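You operate a simulated robot arm through the tools that you are given. There is no shell and no other tool.

Carry out the task below with a simulated two-armed robot. There is one attempt and no reset: what you move stays moved.

TASK
Bend the strip with red tape to 45 degrees.
Fine: set the stop pin, clamp the strip while bending, stand it in the grey tray; lever back, clamp free. Set down upright: what you pick out.

It is judged by the outcome, as a careful person would: the job done as asked, and still so three seconds after it is handed in. It fails if anything else is knocked over, pushed out of place, dropped, spilled or broken.

THE ROBOT
Two 7-joint arms with two-finger grippers on one trunk that stands fixed in place. Base frame: the origin is at the foot of the trunk, x ahead of it, y to its left, z up; the work surface is at about z = 0.85. Readings come in m, rad, newtons and seconds.
The left shoulder is at [0.064, 0.175, 1.127], the right one opposite. With the tool pointing down near the work surface each hand reaches from about 0.26 to 0.86 m from the base axis, measured 20 degrees to its own side. Payload 2.94 kg a hand.
The tool frame of a hand sits at the grasp point between the pads (the TCP): z along the fingers, y along the line on which they close. The tips reach 0.03 m beyond it. The gripper opens to 0.138 m; its body begins 0.109 m behind the TCP.
Orientation is that of the tool frame in the base frame, as [roll, pitch, yaw] about the fixed x, y, z axes, in that order (R = Rz(yaw) Ry(pitch) Rx(roll)). With the fingers straight down and closing along the base's y, the tool's x points along the base's -x, its y along +y and its z along -z.

THE INTERFACE
- The arms move only by the tool play_rows. It takes "left_series", "right_series" or both (then of equal length, played together; a hand with none holds still); each is a list of rows, each a list of 3 entries, a list of its own where there are three numbers: the shift along the tool's x, y, z in m, then the turn, a rotation vector about the tool's x, y, z in rad, then the gripper command, from -1 (shut) to 1 (fully open), values between in proportion. In form: [[[dx, dy, dz], [wx, wy, wz], grip], ...]. A call has 1 to 20 rows; each row is the pose to reach, as a shift and turn from the pose commanded when the call began, along the tool's axes at that moment. Rows are played at 5 a second. More than 0.05 m and 0.15 rad between two rows, or a gripper value outside its range, and nothing of the call is played. A pose out of reach is approached as far as the arm can. The call stops where the force on the tool passes 80 N (or 10 N more than at its start, if that is more) or the arm is blocked; 0.2 s more then pass. Each finger travels about 0.045 m/s and halts on what it meets, pressing with about 31 N; the grip force reading is that of the motor and also rises with nothing between the fingers. The clock runs only during rows and for 0.2 s after the last one: add rows that repeat a pose to give the fingers time. It gives the time, the measured TCP pose, the force on the tool (base axes), the opening and the grip force at its end, in the units of the frame above (readings bear some noise), with the torque about the TCP (base axes, N m) and any sound that the robot's microphone picked up.
- Cameras (640 x 400 px; columns grow to the right, rows downward): "scene" is now at [0.1502, 0.0378, 1.6064]; the picture's right is [0.44, -0.90, 0.00], its down [-0.64, -0.32, -0.70] and it looks along [0.63, 0.31, -0.72] (base axes); focal length 352 px, centre (320, 200). "left" rides on the left gripper at [0.071, -0.019, -0.146] in its tool frame; the picture's right is [0.26, 0.96, 0.00], its down [-0.85, 0.23, -0.48] and it looks along [-0.46, 0.12, 0.88] (tool axes); focal length 280 px, centre (320, 200). "right" rides on the right gripper at [0.071, 0.019, -0.146] in its tool frame; the picture's right is [-0.26, 0.97, 0.00], its down [-0.85, -0.23, -0.48] and it looks along [-0.46, -0.12, 0.88] (tool axes); focal length 280 px, centre (320, 200). There is no depth. A picture from a camera that has moved, and an enlarged one, comes with that camera's place and axes in the base frame and with its lens.
- grab_frame(camera): a new picture of that camera. No time passes.
- raise_lower(by): moves the trunk up (or, below 0, down) by that many m; the arms and the scene camera ride with it, the base frame stays. It gives what a move gives, with no picture.
- turn_head(pan, tilt): turns the head with the scene camera to pan (to the left, within 2.094 rad either way) and tilt (down, from -0.506 to 1.204), counted from straight ahead of the robot (the tilt from the chest, where the trunk bows). It gives what a move gives.
- close_up(camera, box): a new picture of the part [left, top, right, bottom] of that camera's present view, enlarged. No time passes.
- job_done(): hands the job in; it is judged then, once.

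Nothing tells you positions but the pictures and the camera data. Unless the task says otherwise, let go and move clear before handing in.

The tools are called after "Request:" by a JSON object that holds its "fn" and its "kwargs". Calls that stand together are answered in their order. play_rows: Moves the arms, as the interface text tells. Its arguments: {"type":"object","properties":{"left_series":{"type":"array","items":{"type":"array"}},"right_series":{"type":"array","items":{"type":"array"}}},"required":[]} The other tools are called the same way: raise_lower (by) moves the trunk up or down; turn_head (pan, tilt) turns the head that bears the scene camera; grab_frame (camera) takes a picture; close_up (camera, box) takes an enlarged picture of a part of a camera's view; job_done () hands the job in.

At the start:

```text
time_s: 0.0
left_tcp_pos: [0.3753, 0.5266, 1.2304]
left_tool_rot: [3.142, -0.002, 3.141]
left_ft_force: [0.1, -0.1, 0.3]
left_wrist_torque: [-0.03, 0.02, 0.01]
left_width: 0.1379
left_grasp_force: 0.1
right_tcp_pos: [0.5114, 0.027, 1.2358]
right_tool_rot: [3.141, -0.001, 3.141]
right_ft_force: [-0.2, 0.0, -0.6]
right_wrist_torque: [0.02, 0.03, -0.01]
right_width: 0.1378
right_grasp_force: 0.2
trunk travel left (down, up): [-0.3, 0.434]
head pan, tilt (commanded): [0.456, 0.799]
```

scene: 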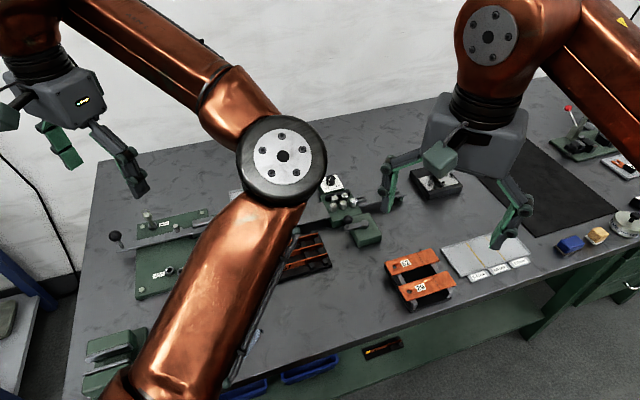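
right: 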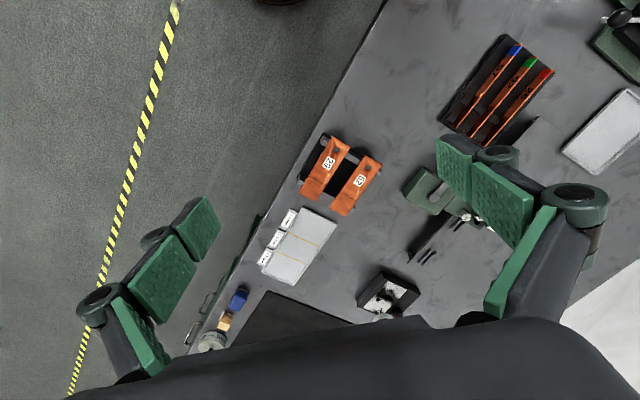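
left: 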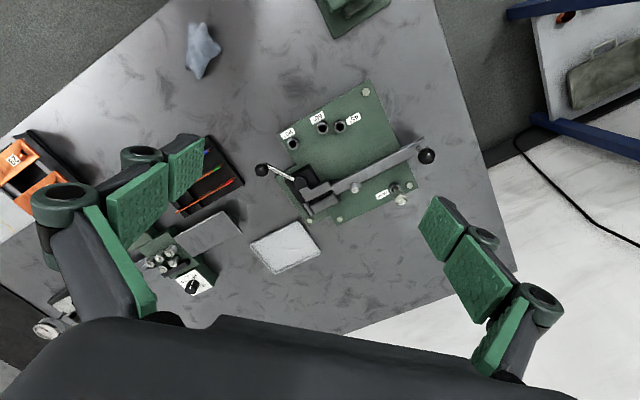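

I see a bench with a green bending jig (lever, clamp, stop-pin holes) on the left, a tray of three strips with blue/green/red tape, a grey tray, and other items. I'll look closer before moving.

Request:
{"fn": "close_up", "kwargs": {"camera": "left", "box": [240, 70, 460, 240]}}

Request:
{"fn": "close_up", "kwargs": {"camera": "right", "box": [400, 20, 640, 200]}}

Request:
{"fn": "close_up", "kwargs": {"camera": "left", "box": [120, 120, 340, 310]}}

Request:
{"fn": "close_up", "kwargs": {"camera": "scene", "box": [80, 160, 400, 360]}}

```text
2.35 times, centred on (350, 155) of left
camera zoom: at [0.3042, 0.5087, 1.378], right [-0.26, 0.97, 0.0], down [0.85, 0.23, 0.47], along [0.46, 0.12, -0.88], focal length 660 px, centre (249, 306)
```

zoom: 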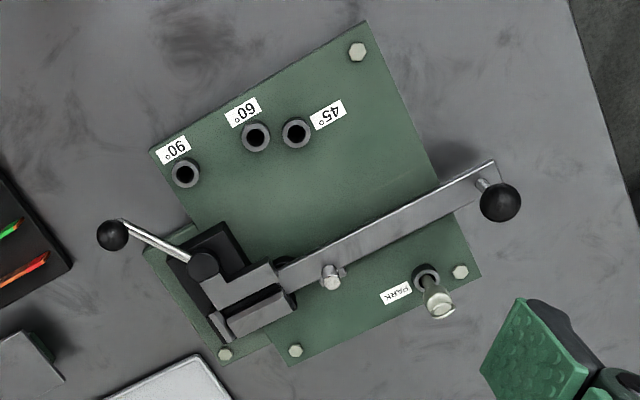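

```text
2.22 times, centred on (520, 110) of right
camera zoom: at [0.4381, 0.0464, 1.383], right [0.26, 0.97, 0.0], down [0.85, -0.23, 0.47], along [0.46, -0.12, -0.88], focal length 623 px, centre (-124, 400)
```

zoom: 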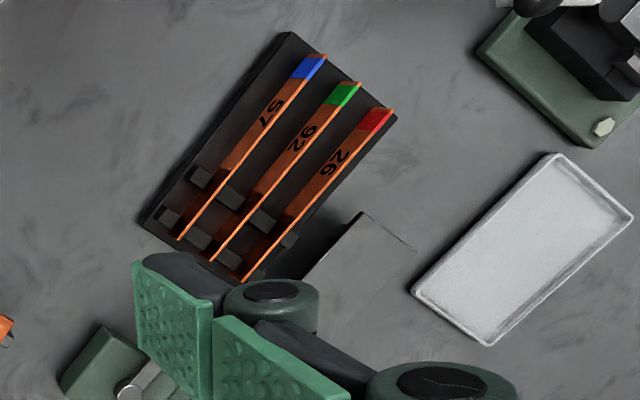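

```text
2.11 times, centred on (230, 215) of left
camera zoom: at [0.3042, 0.5087, 1.378], right [-0.26, 0.97, 0.0], down [0.85, 0.23, 0.47], along [0.46, 0.12, -0.88], focal length 590 px, centre (510, 168)
```

zoom: 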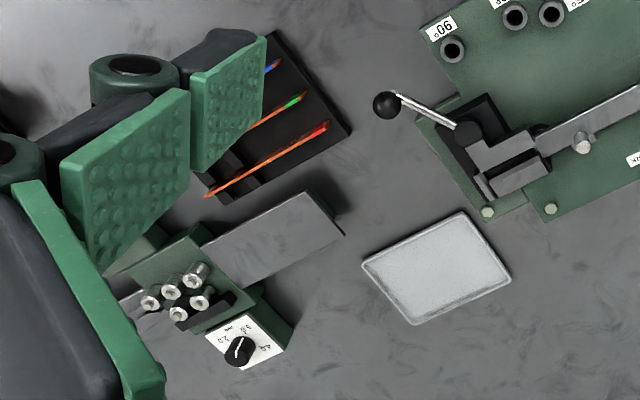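

```text
2.00 times, centred on (240, 260) of scene
camera zoom: at [0.1502, 0.0378, 1.6064], right [0.44, -0.9, 0.0], down [-0.64, -0.32, -0.7], along [0.63, 0.31, -0.72], focal length 703 px, centre (480, 80)
```

zoom: 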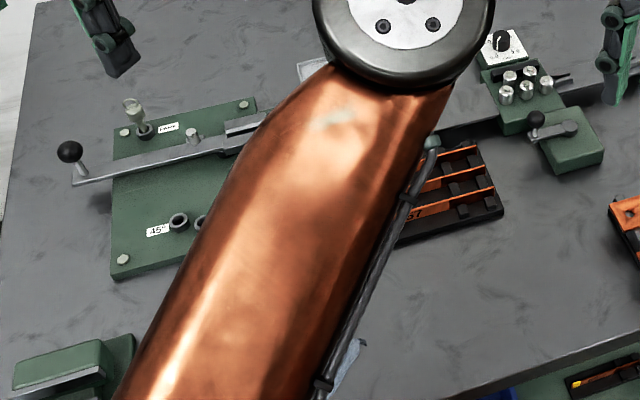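

The jig, rack with red/green/blue strips and the light-grey tray are visible, but my left forearm hides the jig from the head. I'll swing the left arm to the left, staying high, to get a clear scene view.

Request:
{"fn": "play_rows", "kwargs": {"left_series": [[[0.03, 0.04, 0], [0, 0, 0], 1], [[0.06, 0.08, 0], [0, 0, 0], 1], [[0.09, 0.12, 0], [0, 0, 0], 1], [[0.12, 0.16, 0], [0, 0, 0], 1], [[0.14, 0.2, 0], [0, 0, 0], 1]]}}

Request:
{"fn": "grab_frame", "kwargs": {"camera": "scene"}}

Request:
{"fn": "grab_frame", "kwargs": {"camera": "left"}}

```text
time_s: 1.2
left_tcp_pos: [0.2367, 0.7294, 1.2305]
left_tool_rot: [-3.14, 0.001, 3.141]
left_ft_force: [-1.6, 0.6, -0.2]
left_wrist_torque: [-0.05, -0.01, 0.01]
left_width: 0.1378
left_grasp_force: 0.2
right_tcp_pos: [0.5089, 0.0285, 1.2353]
right_tool_rot: [3.141, 0.0, -3.142]
right_ft_force: [0.5, 1.3, -0.4]
right_wrist_torque: [-0.04, -0.05, 0.0]
right_width: 0.1381
right_grasp_force: 0.0
trunk travel left (down, up): [-0.3, 0.434]
head pan, tilt (commanded): [0.456, 0.799]
```

```text
taken
camera scene: at [0.1492, 0.04, 1.6065], right [0.44, -0.9, 0.0], down [-0.64, -0.32, -0.7], along [0.63, 0.31, -0.72], focal length 352 px, centre (320, 200)
```

scene: 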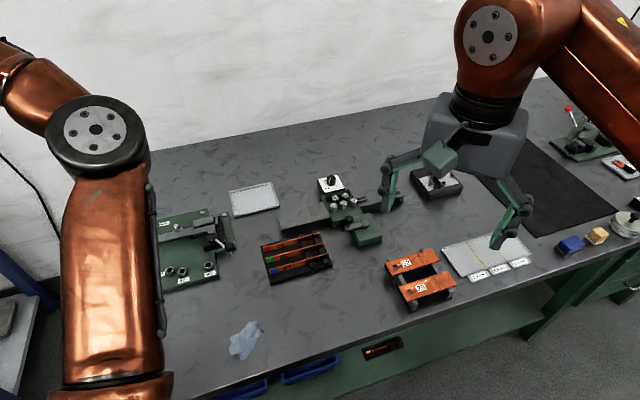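

```text
taken
camera left: at [0.1657, 0.7126, 1.3762], right [-0.26, 0.97, 0.0], down [0.85, 0.23, 0.47], along [0.46, 0.12, -0.88], focal length 280 px, centre (320, 200)
```

left: 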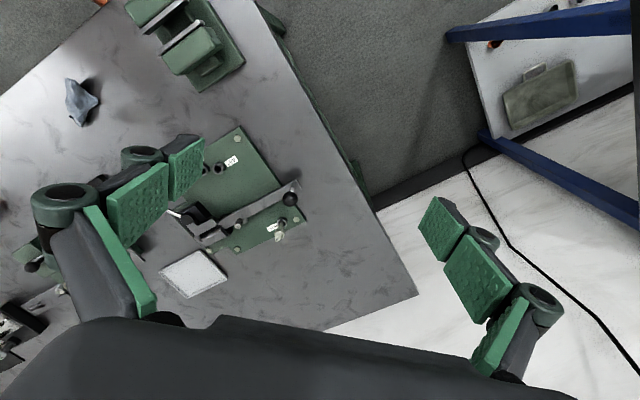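

Request:
{"fn": "close_up", "kwargs": {"camera": "scene", "box": [150, 180, 300, 300]}}

Request:
{"fn": "close_up", "kwargs": {"camera": "scene", "box": [250, 220, 350, 300]}}

Request:
{"fn": "close_up", "kwargs": {"camera": "scene", "box": [280, 160, 420, 260]}}

Request:
{"fn": "close_up", "kwargs": {"camera": "scene", "box": [380, 220, 540, 320]}}

```text
3.33 times, centred on (225, 240) of scene
camera zoom: at [0.1492, 0.04, 1.6065], right [0.44, -0.9, 0.0], down [-0.64, -0.32, -0.7], along [0.63, 0.31, -0.72], focal length 1172 px, centre (637, 67)
```

zoom: 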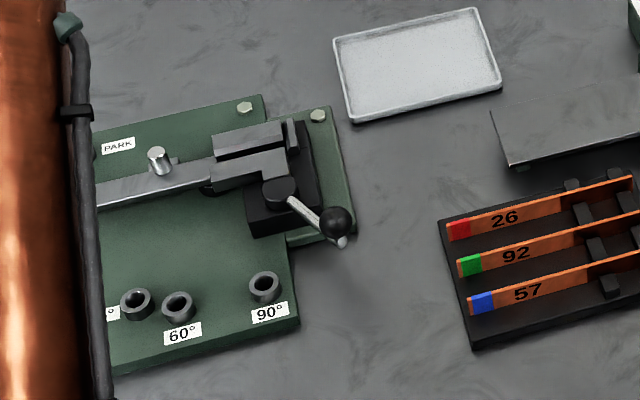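

```text
5.00 times, centred on (300, 260) of scene
camera zoom: at [0.1492, 0.04, 1.6065], right [0.44, -0.9, 0.0], down [-0.64, -0.32, -0.7], along [0.63, 0.31, -0.72], focal length 1758 px, centre (420, -100)
```

zoom: 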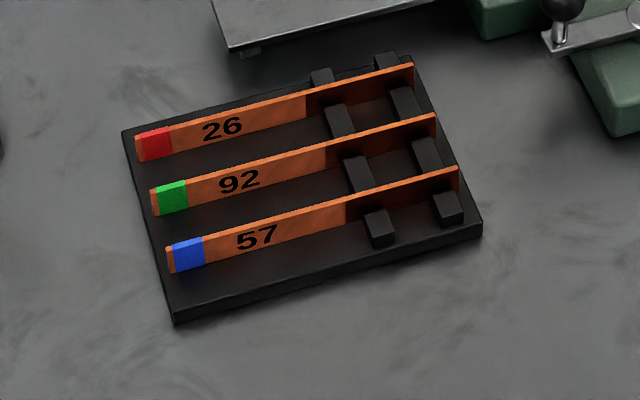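

```text
4.00 times, centred on (350, 210) of scene
camera zoom: at [0.1492, 0.04, 1.6065], right [0.44, -0.9, 0.0], down [-0.64, -0.32, -0.7], along [0.63, 0.31, -0.72], focal length 1406 px, centre (200, 160)
```

zoom: 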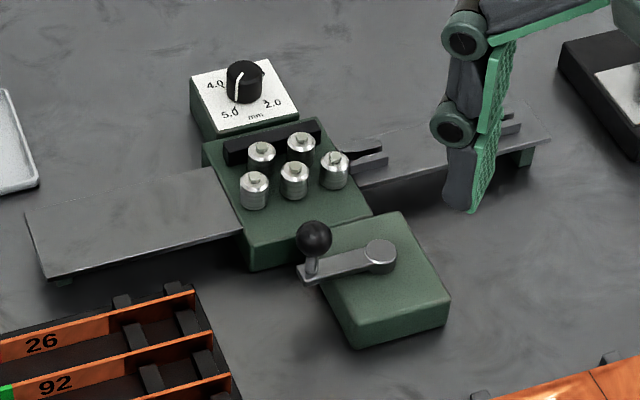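

```text
4.00 times, centred on (460, 270) of scene
camera zoom: at [0.1492, 0.04, 1.6065], right [0.44, -0.9, 0.0], down [-0.64, -0.32, -0.7], along [0.63, 0.31, -0.72], focal length 1406 px, centre (-240, -80)
```

zoom: 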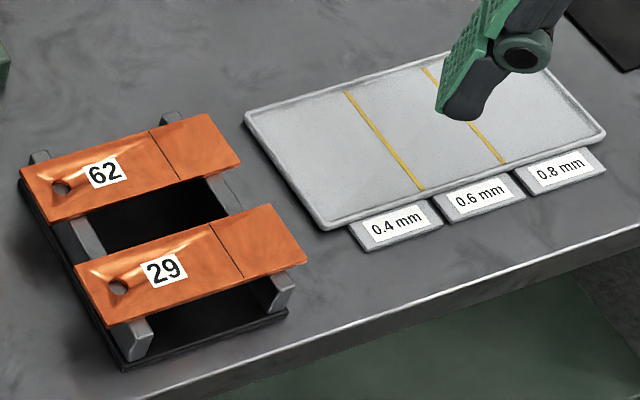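

The jig's stop-hole collars (45°, 60°, 90°), park pin, clamp and lever are clear now; the strip with red tape is number 26, in the rack's far slot. I'll bring the left hand camera nearer to the jig to study the slot and the clamp.

Request:
{"fn": "play_rows", "kwargs": {"left_series": [[[-0.019, -0.022, 0.02], [0, 0, 0], 1], [[-0.038, -0.043, 0.05], [0, 0, 0], 1], [[-0.057, -0.065, 0.075], [0, 0, 0], 1], [[-0.076, -0.086, 0.1], [0, 0, 0], 1], [[-0.095, -0.108, 0.125], [0, 0, 0], 1], [[-0.113, -0.129, 0.15], [0, 0, 0], 1], [[-0.113, -0.129, 0.15], [0, 0, 0], 1]]}}

Request:
{"fn": "grab_frame", "kwargs": {"camera": "left"}}

Request:
{"fn": "close_up", "kwargs": {"camera": "left", "box": [220, 100, 440, 240]}}

```text
time_s: 2.8
left_tcp_pos: [0.3481, 0.5995, 1.0795]
left_tool_rot: [-3.141, 0.0, -3.141]
left_ft_force: [-0.1, -1.1, 0.3]
left_wrist_torque: [0.0, 0.0, 0.01]
left_width: 0.1384
left_grasp_force: 0.0
right_tcp_pos: [0.5081, 0.0274, 1.2359]
right_tool_rot: [-3.141, 0.0, -3.141]
right_ft_force: [0.2, 0.5, 0.2]
right_wrist_torque: [-0.01, -0.05, 0.01]
right_width: 0.138
right_grasp_force: 0.2
trunk travel left (down, up): [-0.3, 0.434]
head pan, tilt (commanded): [0.456, 0.799]
```

```text
taken
camera left: at [0.277, 0.5809, 1.2271], right [-0.26, 0.97, 0.0], down [0.85, 0.23, 0.48], along [0.46, 0.12, -0.88], focal length 280 px, centre (320, 200)
```

left: 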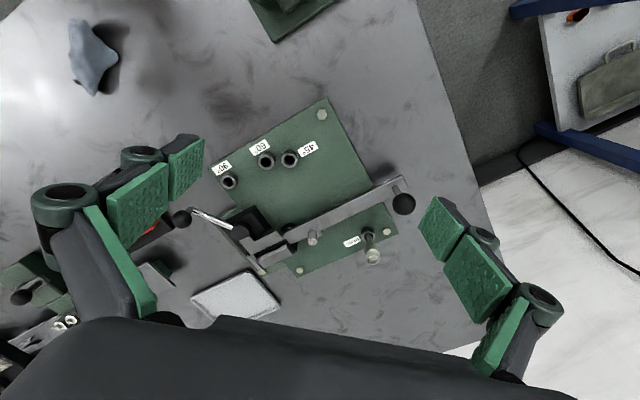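

```text
2.86 times, centred on (330, 170) of left
camera zoom: at [0.277, 0.5809, 1.2271], right [-0.26, 0.97, 0.0], down [0.85, 0.23, 0.48], along [0.46, 0.12, -0.88], focal length 801 px, centre (291, 286)
```

zoom: 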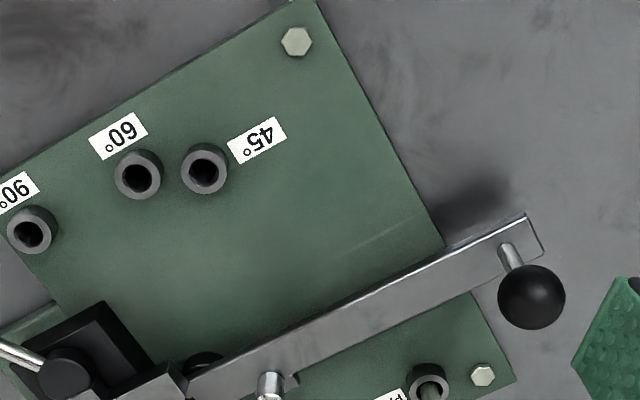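

Request:
{"fn": "close_up", "kwargs": {"camera": "left", "box": [200, 190, 340, 290]}}

Request:
{"fn": "close_up", "kwargs": {"camera": "left", "box": [300, 170, 420, 270]}}

Request:
{"fn": "close_up", "kwargs": {"camera": "left", "box": [200, 130, 320, 220]}}

Request:
{"fn": "close_up", "kwargs": {"camera": "scene", "box": [80, 180, 260, 300]}}

```text
4.00 times, centred on (270, 240) of left
camera zoom: at [0.277, 0.5809, 1.2271], right [-0.26, 0.97, 0.0], down [0.85, 0.23, 0.48], along [0.46, 0.12, -0.88], focal length 1122 px, centre (520, 40)
```

zoom: 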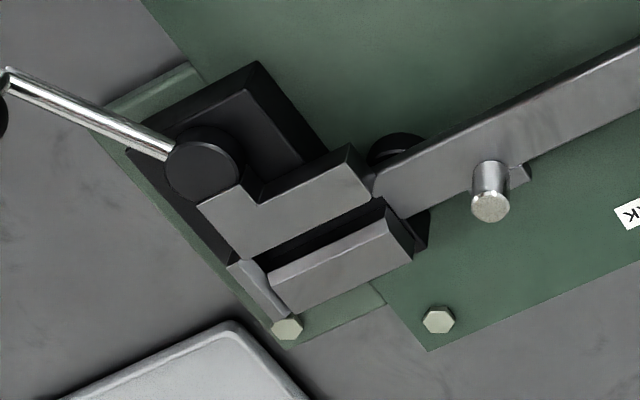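

```text
4.00 times, centred on (360, 220) of left
camera zoom: at [0.277, 0.5809, 1.2271], right [-0.26, 0.97, 0.0], down [0.85, 0.23, 0.48], along [0.46, 0.12, -0.88], focal length 1122 px, centre (160, 120)
```

zoom: 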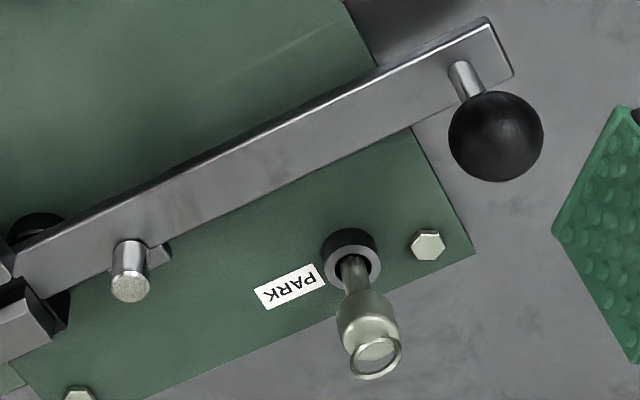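

```text
4.44 times, centred on (260, 175) of left
camera zoom: at [0.277, 0.5809, 1.2271], right [-0.26, 0.97, 0.0], down [0.85, 0.23, 0.48], along [0.46, 0.12, -0.88], focal length 1246 px, centre (587, 311)
```

zoom: 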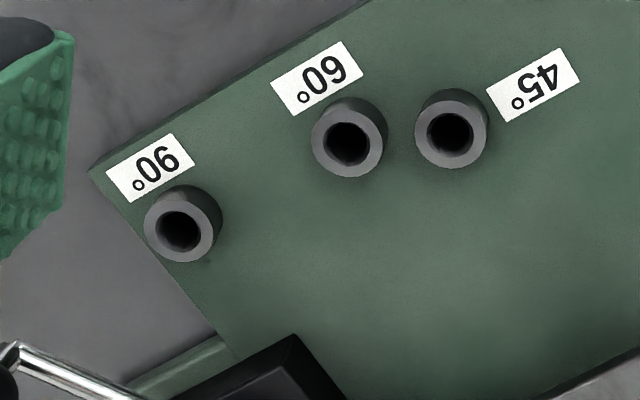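

```text
3.33 times, centred on (170, 240) of scene
camera zoom: at [0.1496, 0.0387, 1.6065], right [0.44, -0.9, 0.0], down [-0.64, -0.32, -0.7], along [0.63, 0.31, -0.72], focal length 1172 px, centre (820, 67)
```

zoom: 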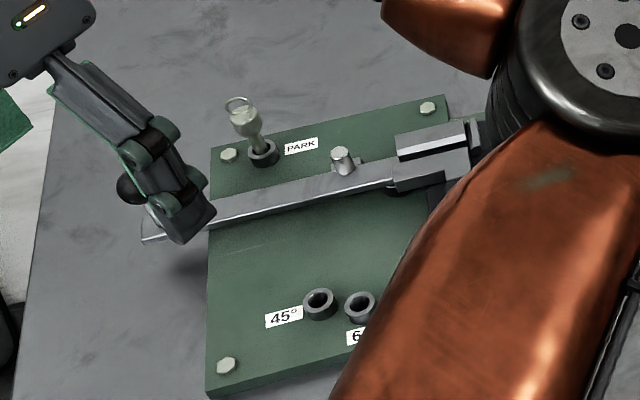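

The slot runs between two grey jaws, with the lever's bar and pin extending to the left-near side. I'll tilt the left hand to get a lower-elevation view so I can work out heights.

Request:
{"fn": "play_rows", "kwargs": {"left_series": [[[0.01, -0.01, 0.012], [0, -0.12, 0], 1], [[0.02, -0.02, 0.024], [0, -0.24, 0], 1], [[0.03, -0.03, 0.036], [0, -0.36, 0], 1], [[0.04, -0.04, 0.048], [0, -0.48, 0], 1], [[0.048, -0.05, 0.06], [0, -0.6, 0], 1], [[0.048, -0.05, 0.06], [0, -0.6, 0], 1]]}}

Request:
{"fn": "grab_frame", "kwargs": {"camera": "left"}}

Request:
{"fn": "close_up", "kwargs": {"camera": "left", "box": [220, 80, 440, 220]}}

```text
time_s: 4.2
left_tcp_pos: [0.2993, 0.5466, 1.0227]
left_tool_rot: [3.141, 0.599, 3.138]
left_ft_force: [0.3, 1.1, -0.6]
left_wrist_torque: [0.03, 0.01, 0.02]
left_width: 0.138
left_grasp_force: 0.0
right_tcp_pos: [0.5099, 0.0276, 1.2348]
right_tool_rot: [-3.141, -0.003, 3.14]
right_ft_force: [1.0, 0.8, 0.3]
right_wrist_torque: [0.02, 0.02, 0.02]
right_width: 0.138
right_grasp_force: 0.0
trunk travel left (down, up): [-0.3, 0.434]
head pan, tilt (commanded): [0.456, 0.799]
```

```text
taken
camera left: at [0.1591, 0.5284, 1.103], right [-0.21, 0.97, -0.15], down [0.43, 0.23, 0.87], along [0.88, 0.12, -0.47], focal length 280 px, centre (320, 200)
```

left: 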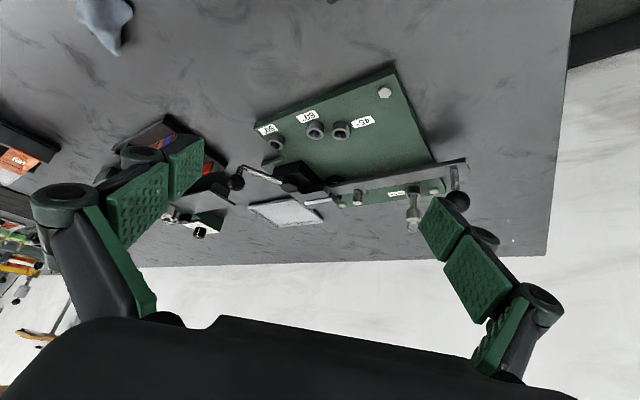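

```text
2.86 times, centred on (330, 150) of left
camera zoom: at [0.1591, 0.5284, 1.103], right [-0.21, 0.97, -0.15], down [0.43, 0.23, 0.87], along [0.88, 0.12, -0.47], focal length 801 px, centre (291, 343)
```

zoom: 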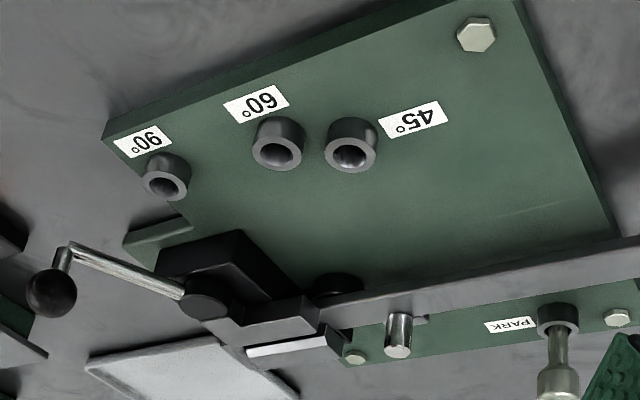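

Request:
{"fn": "close_up", "kwargs": {"camera": "left", "box": [260, 150, 380, 220]}}

Request:
{"fn": "close_up", "kwargs": {"camera": "left", "box": [340, 140, 480, 240]}}

Request:
{"fn": "close_up", "kwargs": {"camera": "left", "box": [130, 110, 310, 230]}}

```text
5.33 times, centred on (320, 185) of left
camera zoom: at [0.1591, 0.5284, 1.103], right [-0.21, 0.97, -0.15], down [0.43, 0.23, 0.87], along [0.88, 0.12, -0.47], focal length 1495 px, centre (320, 280)
```

zoom: 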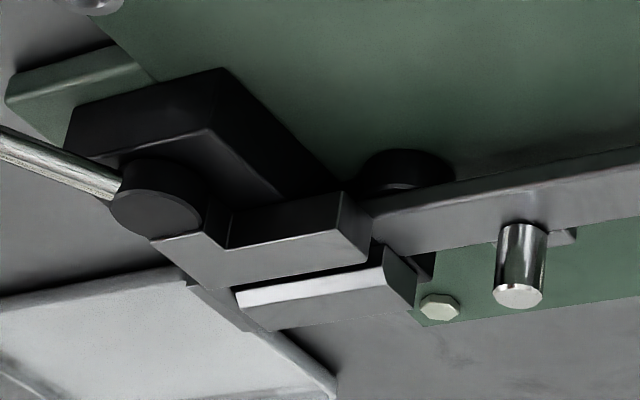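

```text
4.00 times, centred on (410, 190) of left
camera zoom: at [0.1591, 0.5284, 1.103], right [-0.21, 0.97, -0.15], down [0.43, 0.23, 0.87], along [0.88, 0.12, -0.47], focal length 1122 px, centre (-40, 240)
```

zoom: 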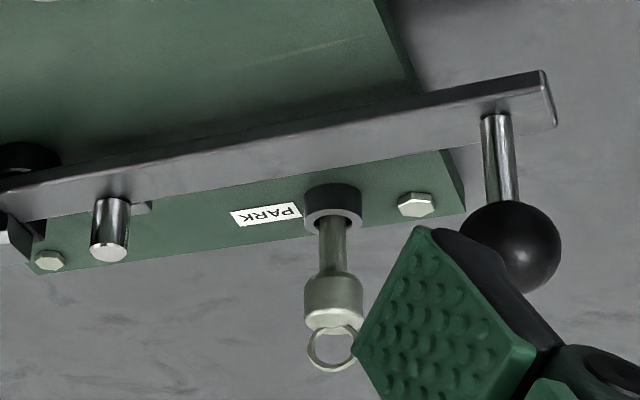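

```text
3.33 times, centred on (220, 170) of left
camera zoom: at [0.1591, 0.5284, 1.103], right [-0.21, 0.97, -0.15], down [0.43, 0.23, 0.87], along [0.88, 0.12, -0.47], focal length 935 px, centre (653, 300)
```

zoom: 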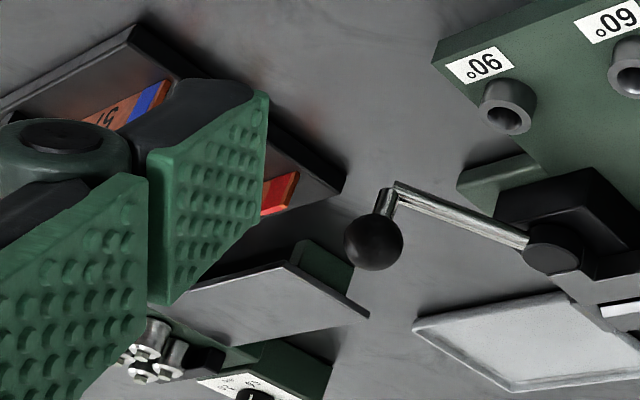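

I've triangulated the main points: 45° collar about (0.411, 0.575, 0.875), PARK pin about (0.495, 0.714), lever pivot about (0.526, 0.598), clamp ball about (0.508, 0.457, 0.918). Next I level the hand and hover near the 45° collar for an exact view.

Request:
{"fn": "play_rows", "kwargs": {"left_series": [[[-0.007, 0.002, 0.005], [0, 0.12, 0], 1], [[-0.014, 0.004, 0.011], [0, 0.24, 0], 1], [[-0.021, 0.006, 0.016], [0, 0.36, 0], 1], [[-0.028, 0.008, 0.022], [0, 0.48, 0], 1], [[-0.0344, 0.01, 0.0272], [0, 0.6, 0], 1], [[-0.0344, 0.01, 0.0272], [0, 0.6, 0], 1], [[-0.0344, 0.01, 0.0272], [0, 0.6, 0], 1]]}}

Request:
{"fn": "grab_frame", "kwargs": {"camera": "left"}}

Request:
{"fn": "close_up", "kwargs": {"camera": "left", "box": [260, 160, 380, 240]}}

```text
time_s: 5.8
left_tcp_pos: [0.3429, 0.5581, 1.0183]
left_tool_rot: [-3.14, 0.0, 3.141]
left_ft_force: [0.6, 0.0, -0.1]
left_wrist_torque: [0.0, 0.0, -0.04]
left_width: 0.1377
left_grasp_force: 0.1
right_tcp_pos: [0.5107, 0.0268, 1.2353]
right_tool_rot: [3.14, -0.001, 3.142]
right_ft_force: [-0.3, 0.4, 0.7]
right_wrist_torque: [0.01, 0.01, -0.02]
right_width: 0.1382
right_grasp_force: 0.1
trunk travel left (down, up): [-0.3, 0.434]
head pan, tilt (commanded): [0.456, 0.799]
```

```text
taken
camera left: at [0.273, 0.5394, 1.1647], right [-0.26, 0.97, 0.0], down [0.85, 0.23, 0.47], along [0.46, 0.12, -0.88], focal length 280 px, centre (320, 200)
```

left: 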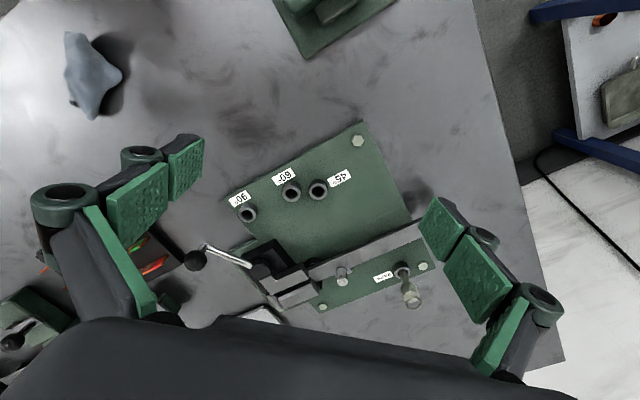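

```text
5.00 times, centred on (320, 200) of left
camera zoom: at [0.273, 0.5394, 1.1647], right [-0.26, 0.97, 0.0], down [0.85, 0.23, 0.47], along [0.46, 0.12, -0.88], focal length 1402 px, centre (320, 200)
```

zoom: 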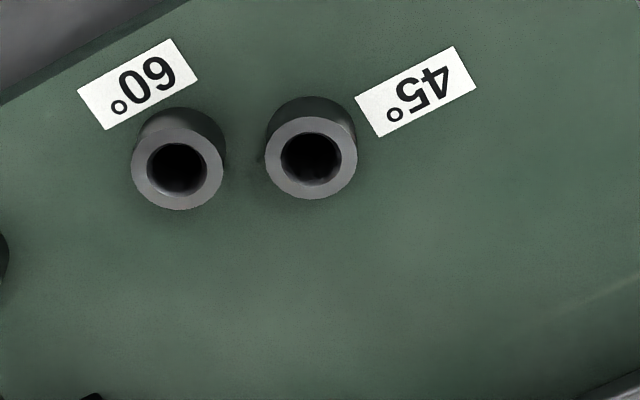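

The 45° collar sits at zoom pixel (311, 158). I'll shift the hand by the estimated PARK offset to compare the PARK collar at the same pixel, which gives me the exact displacement.

Request:
{"fn": "play_rows", "kwargs": {"left_series": [[[-0.021, 0.035, 0], [0, 0, 0], 1], [[-0.042, 0.07, 0], [0, 0, 0], 1], [[-0.063, 0.105, 0], [0, 0, 0], 1], [[-0.084, 0.139, 0], [0, 0, 0], 1], [[-0.084, 0.139, 0], [0, 0, 0], 1], [[-0.084, 0.139, 0], [0, 0, 0], 1]]}}

Request:
{"fn": "grab_frame", "kwargs": {"camera": "left"}}

Request:
{"fn": "close_up", "kwargs": {"camera": "left", "box": [260, 160, 380, 240]}}

```text
time_s: 7.2
left_tcp_pos: [0.4263, 0.6997, 1.0185]
left_tool_rot: [-3.139, -0.002, 3.138]
left_ft_force: [0.1, -0.1, -0.4]
left_wrist_torque: [-0.07, 0.01, 0.0]
left_width: 0.1378
left_grasp_force: 0.1
right_tcp_pos: [0.5103, 0.0284, 1.2355]
right_tool_rot: [3.141, -0.002, -3.141]
right_ft_force: [-0.9, 0.2, 0.2]
right_wrist_torque: [-0.01, -0.01, 0.0]
right_width: 0.138
right_grasp_force: 0.0
trunk travel left (down, up): [-0.3, 0.434]
head pan, tilt (commanded): [0.456, 0.799]
```

```text
taken
camera left: at [0.3566, 0.6797, 1.1654], right [-0.26, 0.97, 0.0], down [0.85, 0.23, 0.47], along [0.46, 0.12, -0.88], focal length 280 px, centre (320, 200)
```

left: 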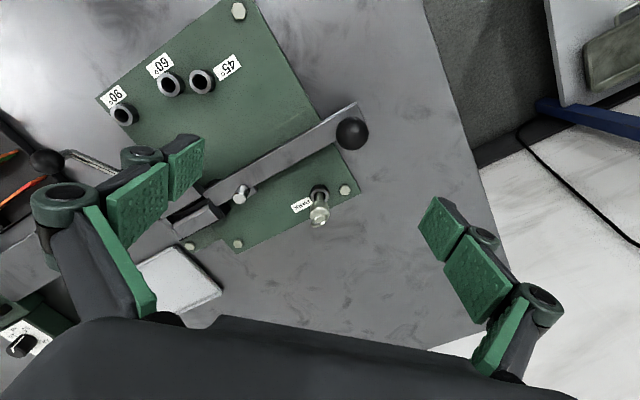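

```text
5.00 times, centred on (320, 200) of left
camera zoom: at [0.3566, 0.6797, 1.1654], right [-0.26, 0.97, 0.0], down [0.85, 0.23, 0.47], along [0.46, 0.12, -0.88], focal length 1402 px, centre (320, 200)
```

zoom: 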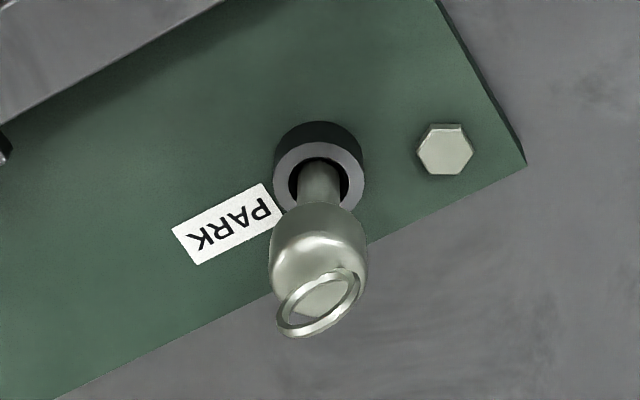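

The PARK collar lies (0.074, 0.020) m from the current TCP. I'll narrow the fingers, move above the pin head and check alignment before lowering.

Request:
{"fn": "play_rows", "kwargs": {"left_series": [[[-0.037, 0.01, 0], [0, 0, 0], 0.4], [[-0.074, 0.0196, 0], [0, 0, 0], 0], [[-0.074, 0.0196, 0], [0, 0, 0], -0.2], [[-0.074, 0.0196, 0], [0, 0, 0], -0.2], [[-0.074, 0.0196, 0.02], [0, 0, 0], -0.2], [[-0.074, 0.0196, 0.02], [0, 0, 0], -0.2], [[-0.074, 0.0196, 0.02], [0, 0, 0], -0.2]]}}

Request:
{"fn": "grab_frame", "kwargs": {"camera": "left"}}

Request:
{"fn": "close_up", "kwargs": {"camera": "left", "box": [240, 140, 400, 260]}}

Request:
{"fn": "grab_frame", "kwargs": {"camera": "scene"}}

```text
time_s: 8.8
left_tcp_pos: [0.5023, 0.7177, 0.9982]
left_tool_rot: [-3.14, -0.002, 3.139]
left_ft_force: [-0.3, 0.4, 0.5]
left_wrist_torque: [0.01, 0.03, 0.02]
left_width: 0.0554
left_grasp_force: 0.1
right_tcp_pos: [0.5089, 0.0281, 1.2365]
right_tool_rot: [-3.141, -0.001, 3.141]
right_ft_force: [1.0, 0.2, -0.1]
right_wrist_torque: [0.0, 0.0, 0.02]
right_width: 0.1381
right_grasp_force: 0.0
trunk travel left (down, up): [-0.3, 0.434]
head pan, tilt (commanded): [0.456, 0.799]
```

```text
taken
camera left: at [0.4321, 0.6984, 1.1448], right [-0.26, 0.97, 0.0], down [0.85, 0.23, 0.47], along [0.46, 0.12, -0.88], focal length 280 px, centre (320, 200)
```

left: 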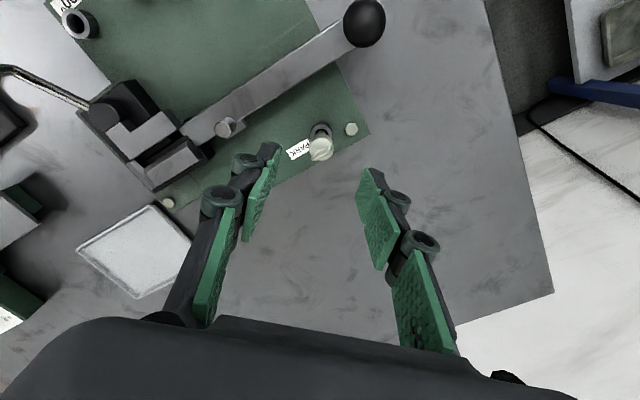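

```text
3.33 times, centred on (320, 200) of left
camera zoom: at [0.4321, 0.6984, 1.1448], right [-0.26, 0.97, 0.0], down [0.85, 0.23, 0.47], along [0.46, 0.12, -0.88], focal length 935 px, centre (320, 200)
```

zoom: 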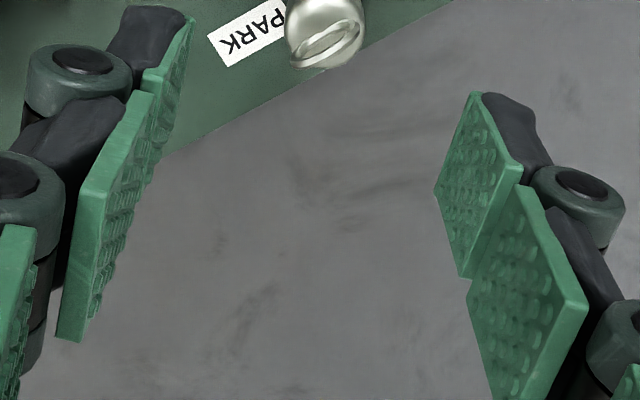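

```text
taken
camera scene: at [0.1507, 0.0387, 1.6063], right [0.44, -0.9, 0.0], down [-0.64, -0.32, -0.7], along [0.63, 0.31, -0.72], focal length 352 px, centre (320, 200)
```

scene: 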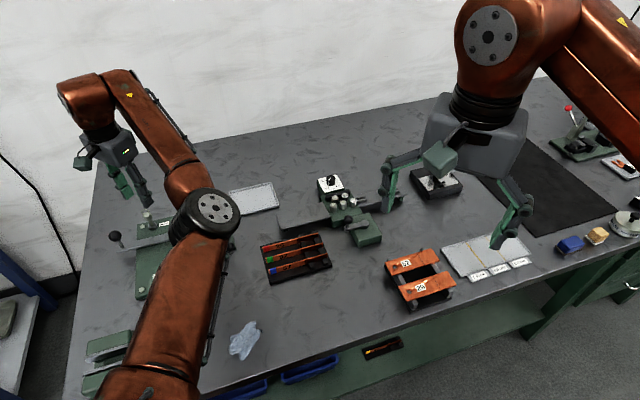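

The pin head appears right under the TCP as expected. I'll lower to its head and close on it.

Request:
{"fn": "play_rows", "kwargs": {"left_series": [[[0, 0, 0.03], [0, 0, 0], -0.2], [[0, 0, 0.06], [0, 0, 0], -0.2], [[0, 0, 0.085], [0, 0, 0], -0.2], [[0, 0, 0.085], [0, 0, 0], -0.2], [[0, 0, 0.085], [0, 0, 0], -0.4], [[0, 0, 0.085], [0, 0, 0], -0.6], [[0, 0, 0.085], [0, 0, 0], -1], [[0, 0, 0.085], [0, 0, 0], -1], [[0, 0, 0.085], [0, 0, 0], -1]]}}

Request:
{"fn": "close_up", "kwargs": {"camera": "left", "box": [240, 140, 400, 260]}}

Request:
{"fn": "close_up", "kwargs": {"camera": "scene", "box": [60, 130, 240, 250]}}

```text
time_s: 10.8
left_tcp_pos: [0.5006, 0.7164, 0.9149]
left_tool_rot: [-3.14, -0.003, 3.14]
left_ft_force: [0.1, 3.3, 0.2]
left_wrist_torque: [0.1, 0.01, 0.01]
left_width: 0.0189
left_grasp_force: 31.3
right_tcp_pos: [0.511, 0.0276, 1.2347]
right_tool_rot: [-3.141, -0.002, -3.141]
right_ft_force: [1.1, -0.3, 0.0]
right_wrist_torque: [-0.01, 0.02, 0.02]
right_width: 0.1379
right_grasp_force: 0.1
trunk travel left (down, up): [-0.3, 0.434]
head pan, tilt (commanded): [0.456, 0.799]
```

```text
3.33 times, centred on (320, 200) of left
camera zoom: at [0.4311, 0.6982, 1.0607], right [-0.26, 0.97, 0.0], down [0.85, 0.23, 0.47], along [0.46, 0.12, -0.88], focal length 935 px, centre (320, 200)
```

zoom: 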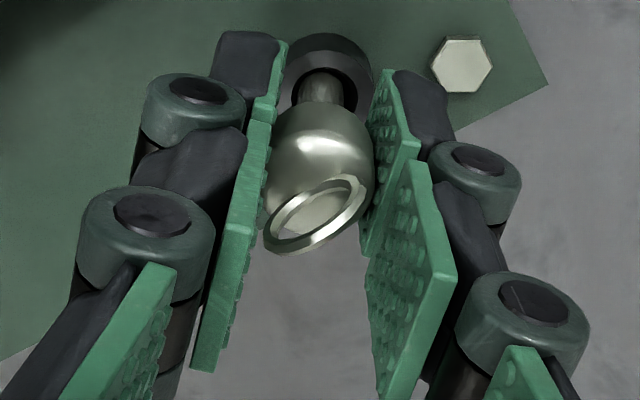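

```text
3.33 times, centred on (150, 190) of scene
camera zoom: at [0.1505, 0.0389, 1.6063], right [0.44, -0.9, 0.0], down [-0.64, -0.32, -0.7], along [0.63, 0.31, -0.72], focal length 1172 px, centre (887, 233)
```

zoom: 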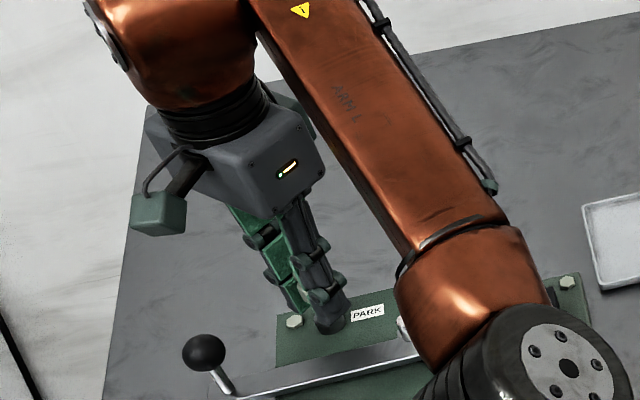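

The pin's head is held (19 mm wide). I'll lift it straight up and look.

Request:
{"fn": "play_rows", "kwargs": {"left_series": [[[0, 0, -0.02], [0, 0, 0], -1], [[0, 0, -0.04], [0, 0, 0], -1], [[0, 0, -0.06], [0, 0, 0], -1], [[0, 0, -0.08], [0, 0, 0], -1], [[0, 0, -0.08], [0, 0, 0], -1]]}}

Request:
{"fn": "grab_frame", "kwargs": {"camera": "left"}}

Request:
{"fn": "close_up", "kwargs": {"camera": "left", "box": [240, 140, 400, 260]}}

Request:
{"fn": "close_up", "kwargs": {"camera": "scene", "box": [60, 130, 240, 250]}}

```text
time_s: 12.0
left_tcp_pos: [0.4995, 0.717, 0.993]
left_tool_rot: [-3.14, -0.001, 3.14]
left_ft_force: [-0.7, -0.1, -0.4]
left_wrist_torque: [-0.02, 0.01, -0.04]
left_width: 0.0187
left_grasp_force: 31.0
right_tcp_pos: [0.5112, 0.0282, 1.236]
right_tool_rot: [-3.141, -0.003, -3.139]
right_ft_force: [-0.3, -1.0, 0.1]
right_wrist_torque: [-0.01, 0.03, 0.0]
right_width: 0.138
right_grasp_force: 0.1
trunk travel left (down, up): [-0.3, 0.434]
head pan, tilt (commanded): [0.456, 0.799]
```

```text
taken
camera left: at [0.4303, 0.6986, 1.1395], right [-0.26, 0.97, 0.0], down [0.85, 0.23, 0.47], along [0.46, 0.12, -0.88], focal length 280 px, centre (320, 200)
```

left: 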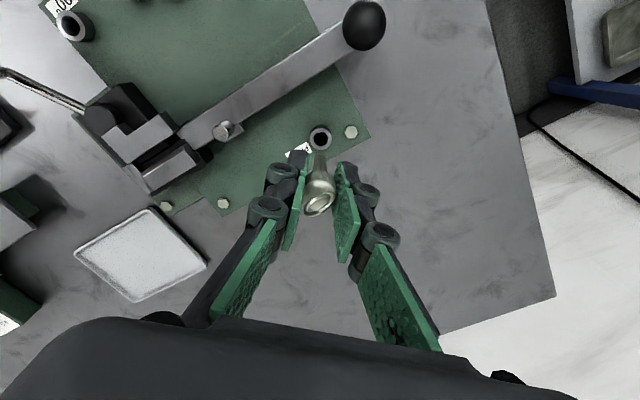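

```text
3.33 times, centred on (320, 200) of left
camera zoom: at [0.4303, 0.6986, 1.1395], right [-0.26, 0.97, 0.0], down [0.85, 0.23, 0.47], along [0.46, 0.12, -0.88], focal length 935 px, centre (320, 200)
```

zoom: 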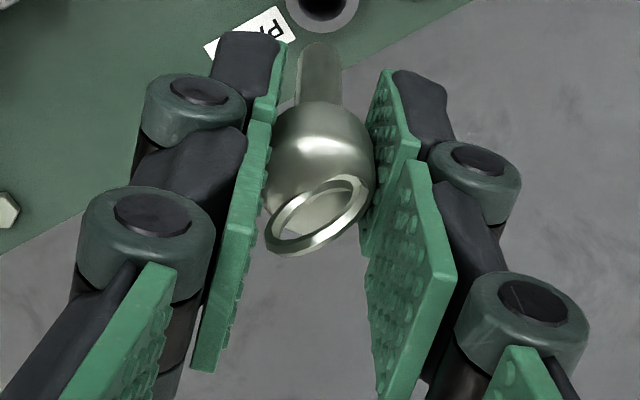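

```text
3.33 times, centred on (150, 190) of scene
camera zoom: at [0.1508, 0.0389, 1.6063], right [0.44, -0.9, 0.0], down [-0.64, -0.32, -0.7], along [0.63, 0.31, -0.72], focal length 1172 px, centre (887, 233)
```

zoom: 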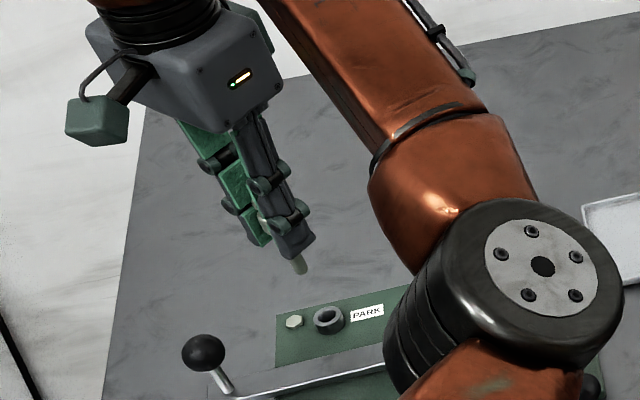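

The pin is out cleanly. I'll record where the PARK collar sits in this view, then move over to the 45° collar so I can match the same pixel position.

Request:
{"fn": "close_up", "kwargs": {"camera": "left", "box": [260, 110, 380, 190]}}

Request:
{"fn": "play_rows", "kwargs": {"left_series": [[[0.0225, -0.0357, 0], [0, 0, 0], -1], [[0.045, -0.0713, 0], [0, 0, 0], -1], [[0.0676, -0.107, 0], [0, 0, 0], -1], [[0.0901, -0.1426, 0], [0, 0, 0], -1], [[0.0901, -0.1426, 0], [0, 0, 0], -1], [[0.0901, -0.1426, 0], [0, 0, 0], -1]]}}

Request:
{"fn": "close_up", "kwargs": {"camera": "left", "box": [260, 110, 380, 190]}}

```text
5.00 times, centred on (320, 150) of left
camera zoom: at [0.4303, 0.6986, 1.1395], right [-0.26, 0.97, 0.0], down [0.85, 0.23, 0.47], along [0.46, 0.12, -0.88], focal length 1402 px, centre (320, 450)
```

zoom: 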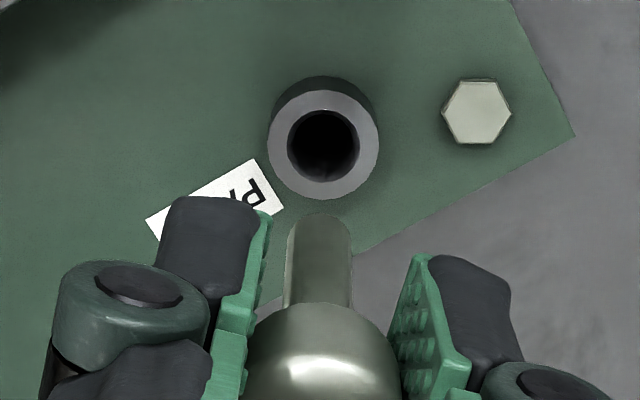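

```text
time_s: 13.4
left_tcp_pos: [0.4095, 0.5749, 0.9934]
left_tool_rot: [-3.141, -0.003, 3.139]
left_ft_force: [1.6, -0.2, -0.3]
left_wrist_torque: [-0.01, -0.02, 0.02]
left_width: 0.0185
left_grasp_force: 30.9
right_tcp_pos: [0.5094, 0.0269, 1.2345]
right_tool_rot: [3.14, -0.002, -3.14]
right_ft_force: [0.1, 0.4, -0.5]
right_wrist_torque: [0.02, 0.0, -0.03]
right_width: 0.1381
right_grasp_force: 0.0
trunk travel left (down, up): [-0.3, 0.434]
head pan, tilt (commanded): [0.456, 0.799]
```

```text
5.00 times, centred on (320, 150) of left
camera zoom: at [0.339, 0.5562, 1.1402], right [-0.26, 0.97, 0.0], down [0.85, 0.23, 0.47], along [0.46, 0.12, -0.88], focal length 1402 px, centre (320, 450)
```

zoom: 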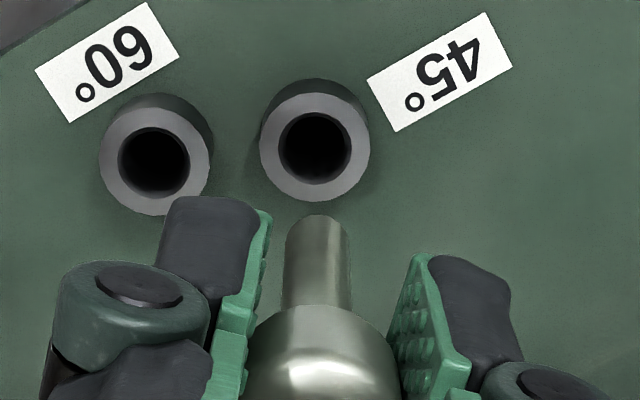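

The 45° collar is offset by under 1 mm. I'll apply the small correction while descending to just above the collar, and check again.

Request:
{"fn": "play_rows", "kwargs": {"left_series": [[[-0.0007, -0.0006, 0], [0, 0, 0], -1], [[-0.0007, -0.0006, 0.02], [0, 0, 0], -1], [[-0.0007, -0.0006, 0.038], [0, 0, 0], -1], [[-0.0007, -0.0006, 0.038], [0, 0, 0], -1], [[-0.0007, -0.0006, 0.038], [0, 0, 0], -1]]}}

Request:
{"fn": "close_up", "kwargs": {"camera": "left", "box": [260, 110, 380, 190]}}

Request:
{"fn": "close_up", "kwargs": {"camera": "left", "box": [290, 130, 350, 170]}}

Request:
{"fn": "grab_frame", "kwargs": {"camera": "scene"}}

```text
time_s: 14.6
left_tcp_pos: [0.41, 0.572, 0.9549]
left_tool_rot: [-3.139, -0.001, 3.139]
left_ft_force: [0.2, 0.4, -0.8]
left_wrist_torque: [-0.02, -0.03, -0.01]
left_width: 0.0185
left_grasp_force: 30.4
right_tcp_pos: [0.5102, 0.0276, 1.2359]
right_tool_rot: [3.14, -0.003, 3.14]
right_ft_force: [0.2, -0.3, -0.3]
right_wrist_torque: [0.02, 0.0, 0.01]
right_width: 0.1377
right_grasp_force: 0.2
trunk travel left (down, up): [-0.3, 0.434]
head pan, tilt (commanded): [0.456, 0.799]
```

```text
5.00 times, centred on (320, 150) of left
camera zoom: at [0.3405, 0.5552, 1.1023], right [-0.26, 0.97, 0.0], down [0.85, 0.23, 0.47], along [0.46, 0.12, -0.88], focal length 1402 px, centre (320, 450)
```

zoom: 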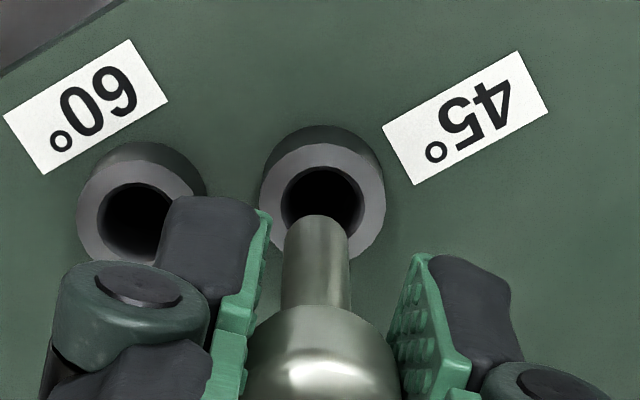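

```text
10.00 times, centred on (320, 150) of left
camera zoom: at [0.3405, 0.5552, 1.1023], right [-0.26, 0.97, 0.0], down [0.85, 0.23, 0.47], along [0.46, 0.12, -0.88], focal length 2804 px, centre (320, 700)
```

zoom: 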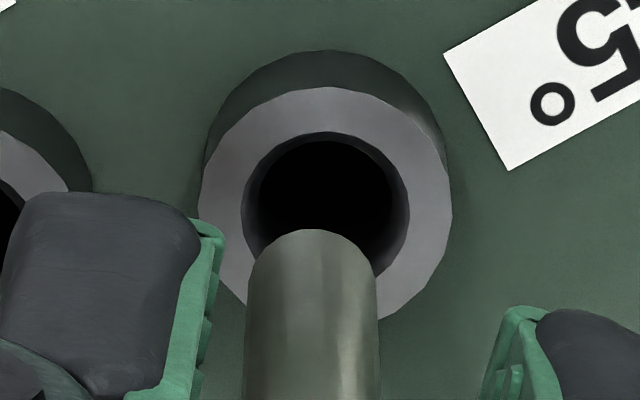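

```text
taken
camera scene: at [0.1505, 0.0382, 1.6063], right [0.44, -0.9, 0.0], down [-0.64, -0.32, -0.7], along [0.63, 0.31, -0.72], focal length 352 px, centre (320, 200)
```

scene: 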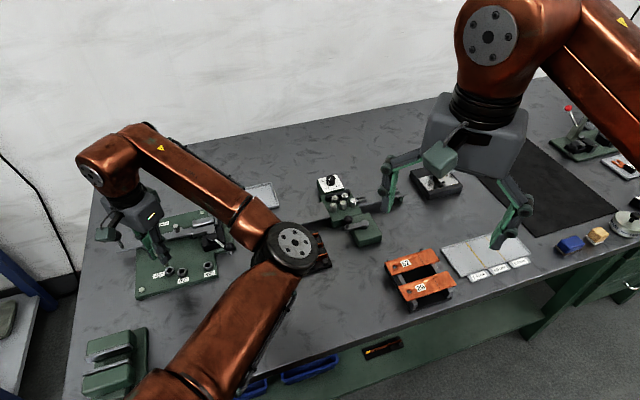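

The hole and pin are within about 1 mm; I'll nudge the hand sideways by 0.9 mm and go down until the tip should just enter.

Request:
{"fn": "play_rows", "kwargs": {"left_series": [[[0.00025, 0.0009, 0], [0, 0, 0], -1], [[0.00025, 0.0009, 0.008], [0, 0, 0], -1], [[0.00025, 0.0009, 0.015], [0, 0, 0], -1], [[0.00025, 0.0009, 0.015], [0, 0, 0], -1], [[0.00025, 0.0009, 0.015], [0, 0, 0], -1]]}}

Request:
{"fn": "close_up", "kwargs": {"camera": "left", "box": [290, 130, 350, 170]}}

```text
time_s: 15.8
left_tcp_pos: [0.4108, 0.5746, 0.9402]
left_tool_rot: [-3.141, -0.003, 3.14]
left_ft_force: [-0.4, 0.2, -0.2]
left_wrist_torque: [-0.02, 0.0, -0.03]
left_width: 0.0185
left_grasp_force: 31.1
right_tcp_pos: [0.5095, 0.0272, 1.2352]
right_tool_rot: [-3.14, -0.001, -3.14]
right_ft_force: [0.4, -0.7, 0.7]
right_wrist_torque: [-0.01, 0.03, 0.01]
right_width: 0.1381
right_grasp_force: 0.0
trunk travel left (down, up): [-0.3, 0.434]
head pan, tilt (commanded): [0.456, 0.799]
```

```text
10.00 times, centred on (320, 150) of left
camera zoom: at [0.3405, 0.5552, 1.0865], right [-0.26, 0.97, 0.0], down [0.85, 0.23, 0.47], along [0.46, 0.12, -0.88], focal length 2804 px, centre (320, 700)
```

zoom: 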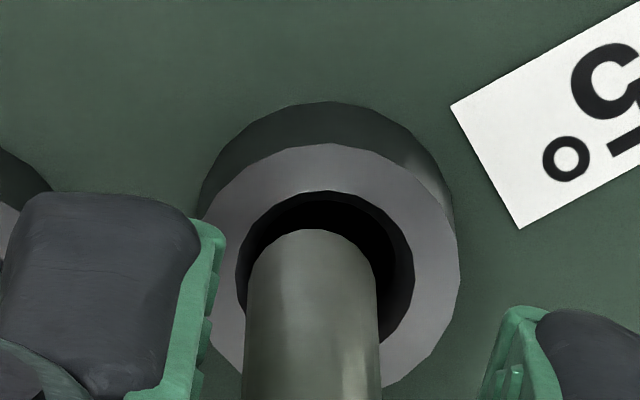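

Depth-wise the alignment is excellent; sideways there is still ~1 mm. I'll nudge slightly more and enter the hole.

Request:
{"fn": "play_rows", "kwargs": {"left_series": [[[0.0003, 0.0011, 0], [0, 0, 0], -1], [[0.0003, 0.0011, 0], [0, 0, 0], -1], [[0.0003, 0.0011, 0.006], [0, 0, 0], -1], [[0.0003, 0.0011, 0.012], [0, 0, 0], -1], [[0.0003, 0.0011, 0.012], [0, 0, 0], -1]]}}

Request:
{"fn": "close_up", "kwargs": {"camera": "left", "box": [290, 130, 350, 170]}}

```text
time_s: 17.0
left_tcp_pos: [0.4125, 0.575, 0.927]
left_tool_rot: [-3.141, -0.002, 3.14]
left_ft_force: [0.1, -0.3, -1.0]
left_wrist_torque: [0.02, 0.0, 0.01]
left_width: 0.0187
left_grasp_force: 31.0
right_tcp_pos: [0.5096, 0.0269, 1.2361]
right_tool_rot: [-3.141, -0.003, -3.141]
right_ft_force: [0.6, 0.1, -0.1]
right_wrist_torque: [-0.01, 0.03, -0.03]
right_width: 0.1381
right_grasp_force: 0.0
trunk travel left (down, up): [-0.3, 0.434]
head pan, tilt (commanded): [0.456, 0.799]
```

```text
10.00 times, centred on (320, 150) of left
camera zoom: at [0.3404, 0.5569, 1.0746], right [-0.26, 0.97, 0.0], down [0.85, 0.23, 0.47], along [0.46, 0.12, -0.88], focal length 2804 px, centre (320, 700)
```

zoom: 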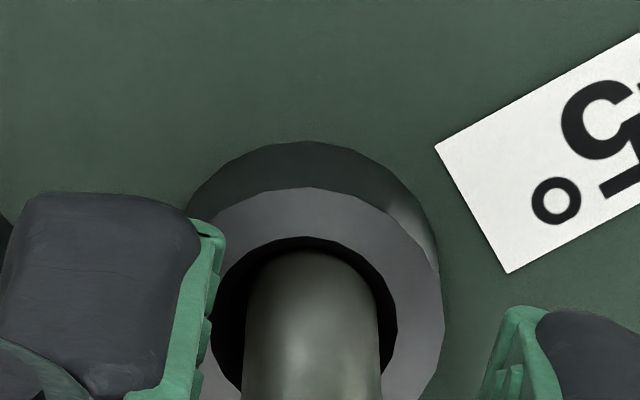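

The pin tip is inside the collar with no contact force. I'll lower it to the same depth it had in PARK.

Request:
{"fn": "play_rows", "kwargs": {"left_series": [[[0.0, -0.0004, 0.005], [0, 0, 0], -1], [[0.0, -0.0004, 0.01], [0, 0, 0], -1], [[0.0, -0.0004, 0.0135], [0, 0, 0], -1], [[0.0, -0.0004, 0.0135], [0, 0, 0], -1]]}}

Request:
{"fn": "close_up", "kwargs": {"camera": "left", "box": [260, 130, 380, 210]}}

```text
time_s: 18.0
left_tcp_pos: [0.4114, 0.5727, 0.9146]
left_tool_rot: [3.141, -0.002, 3.142]
left_ft_force: [0.1, 0.3, -0.6]
left_wrist_torque: [0.01, -0.01, -0.01]
left_width: 0.0187
left_grasp_force: 31.0
right_tcp_pos: [0.5089, 0.0268, 1.2355]
right_tool_rot: [-3.14, -0.001, 3.141]
right_ft_force: [0.6, 1.3, 0.4]
right_wrist_torque: [0.01, -0.03, -0.01]
right_width: 0.1378
right_grasp_force: 0.0
trunk travel left (down, up): [-0.3, 0.434]
head pan, tilt (commanded): [0.456, 0.799]
```

```text
5.00 times, centred on (320, 170) of left
camera zoom: at [0.3408, 0.556, 1.0615], right [-0.26, 0.97, 0.0], down [0.85, 0.23, 0.47], along [0.46, 0.12, -0.88], focal length 1402 px, centre (320, 350)
```

zoom: 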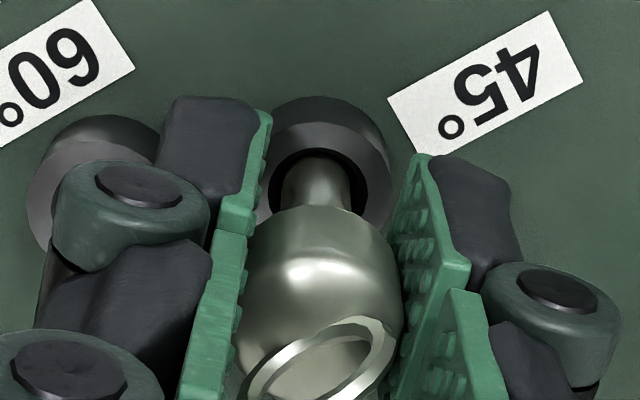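

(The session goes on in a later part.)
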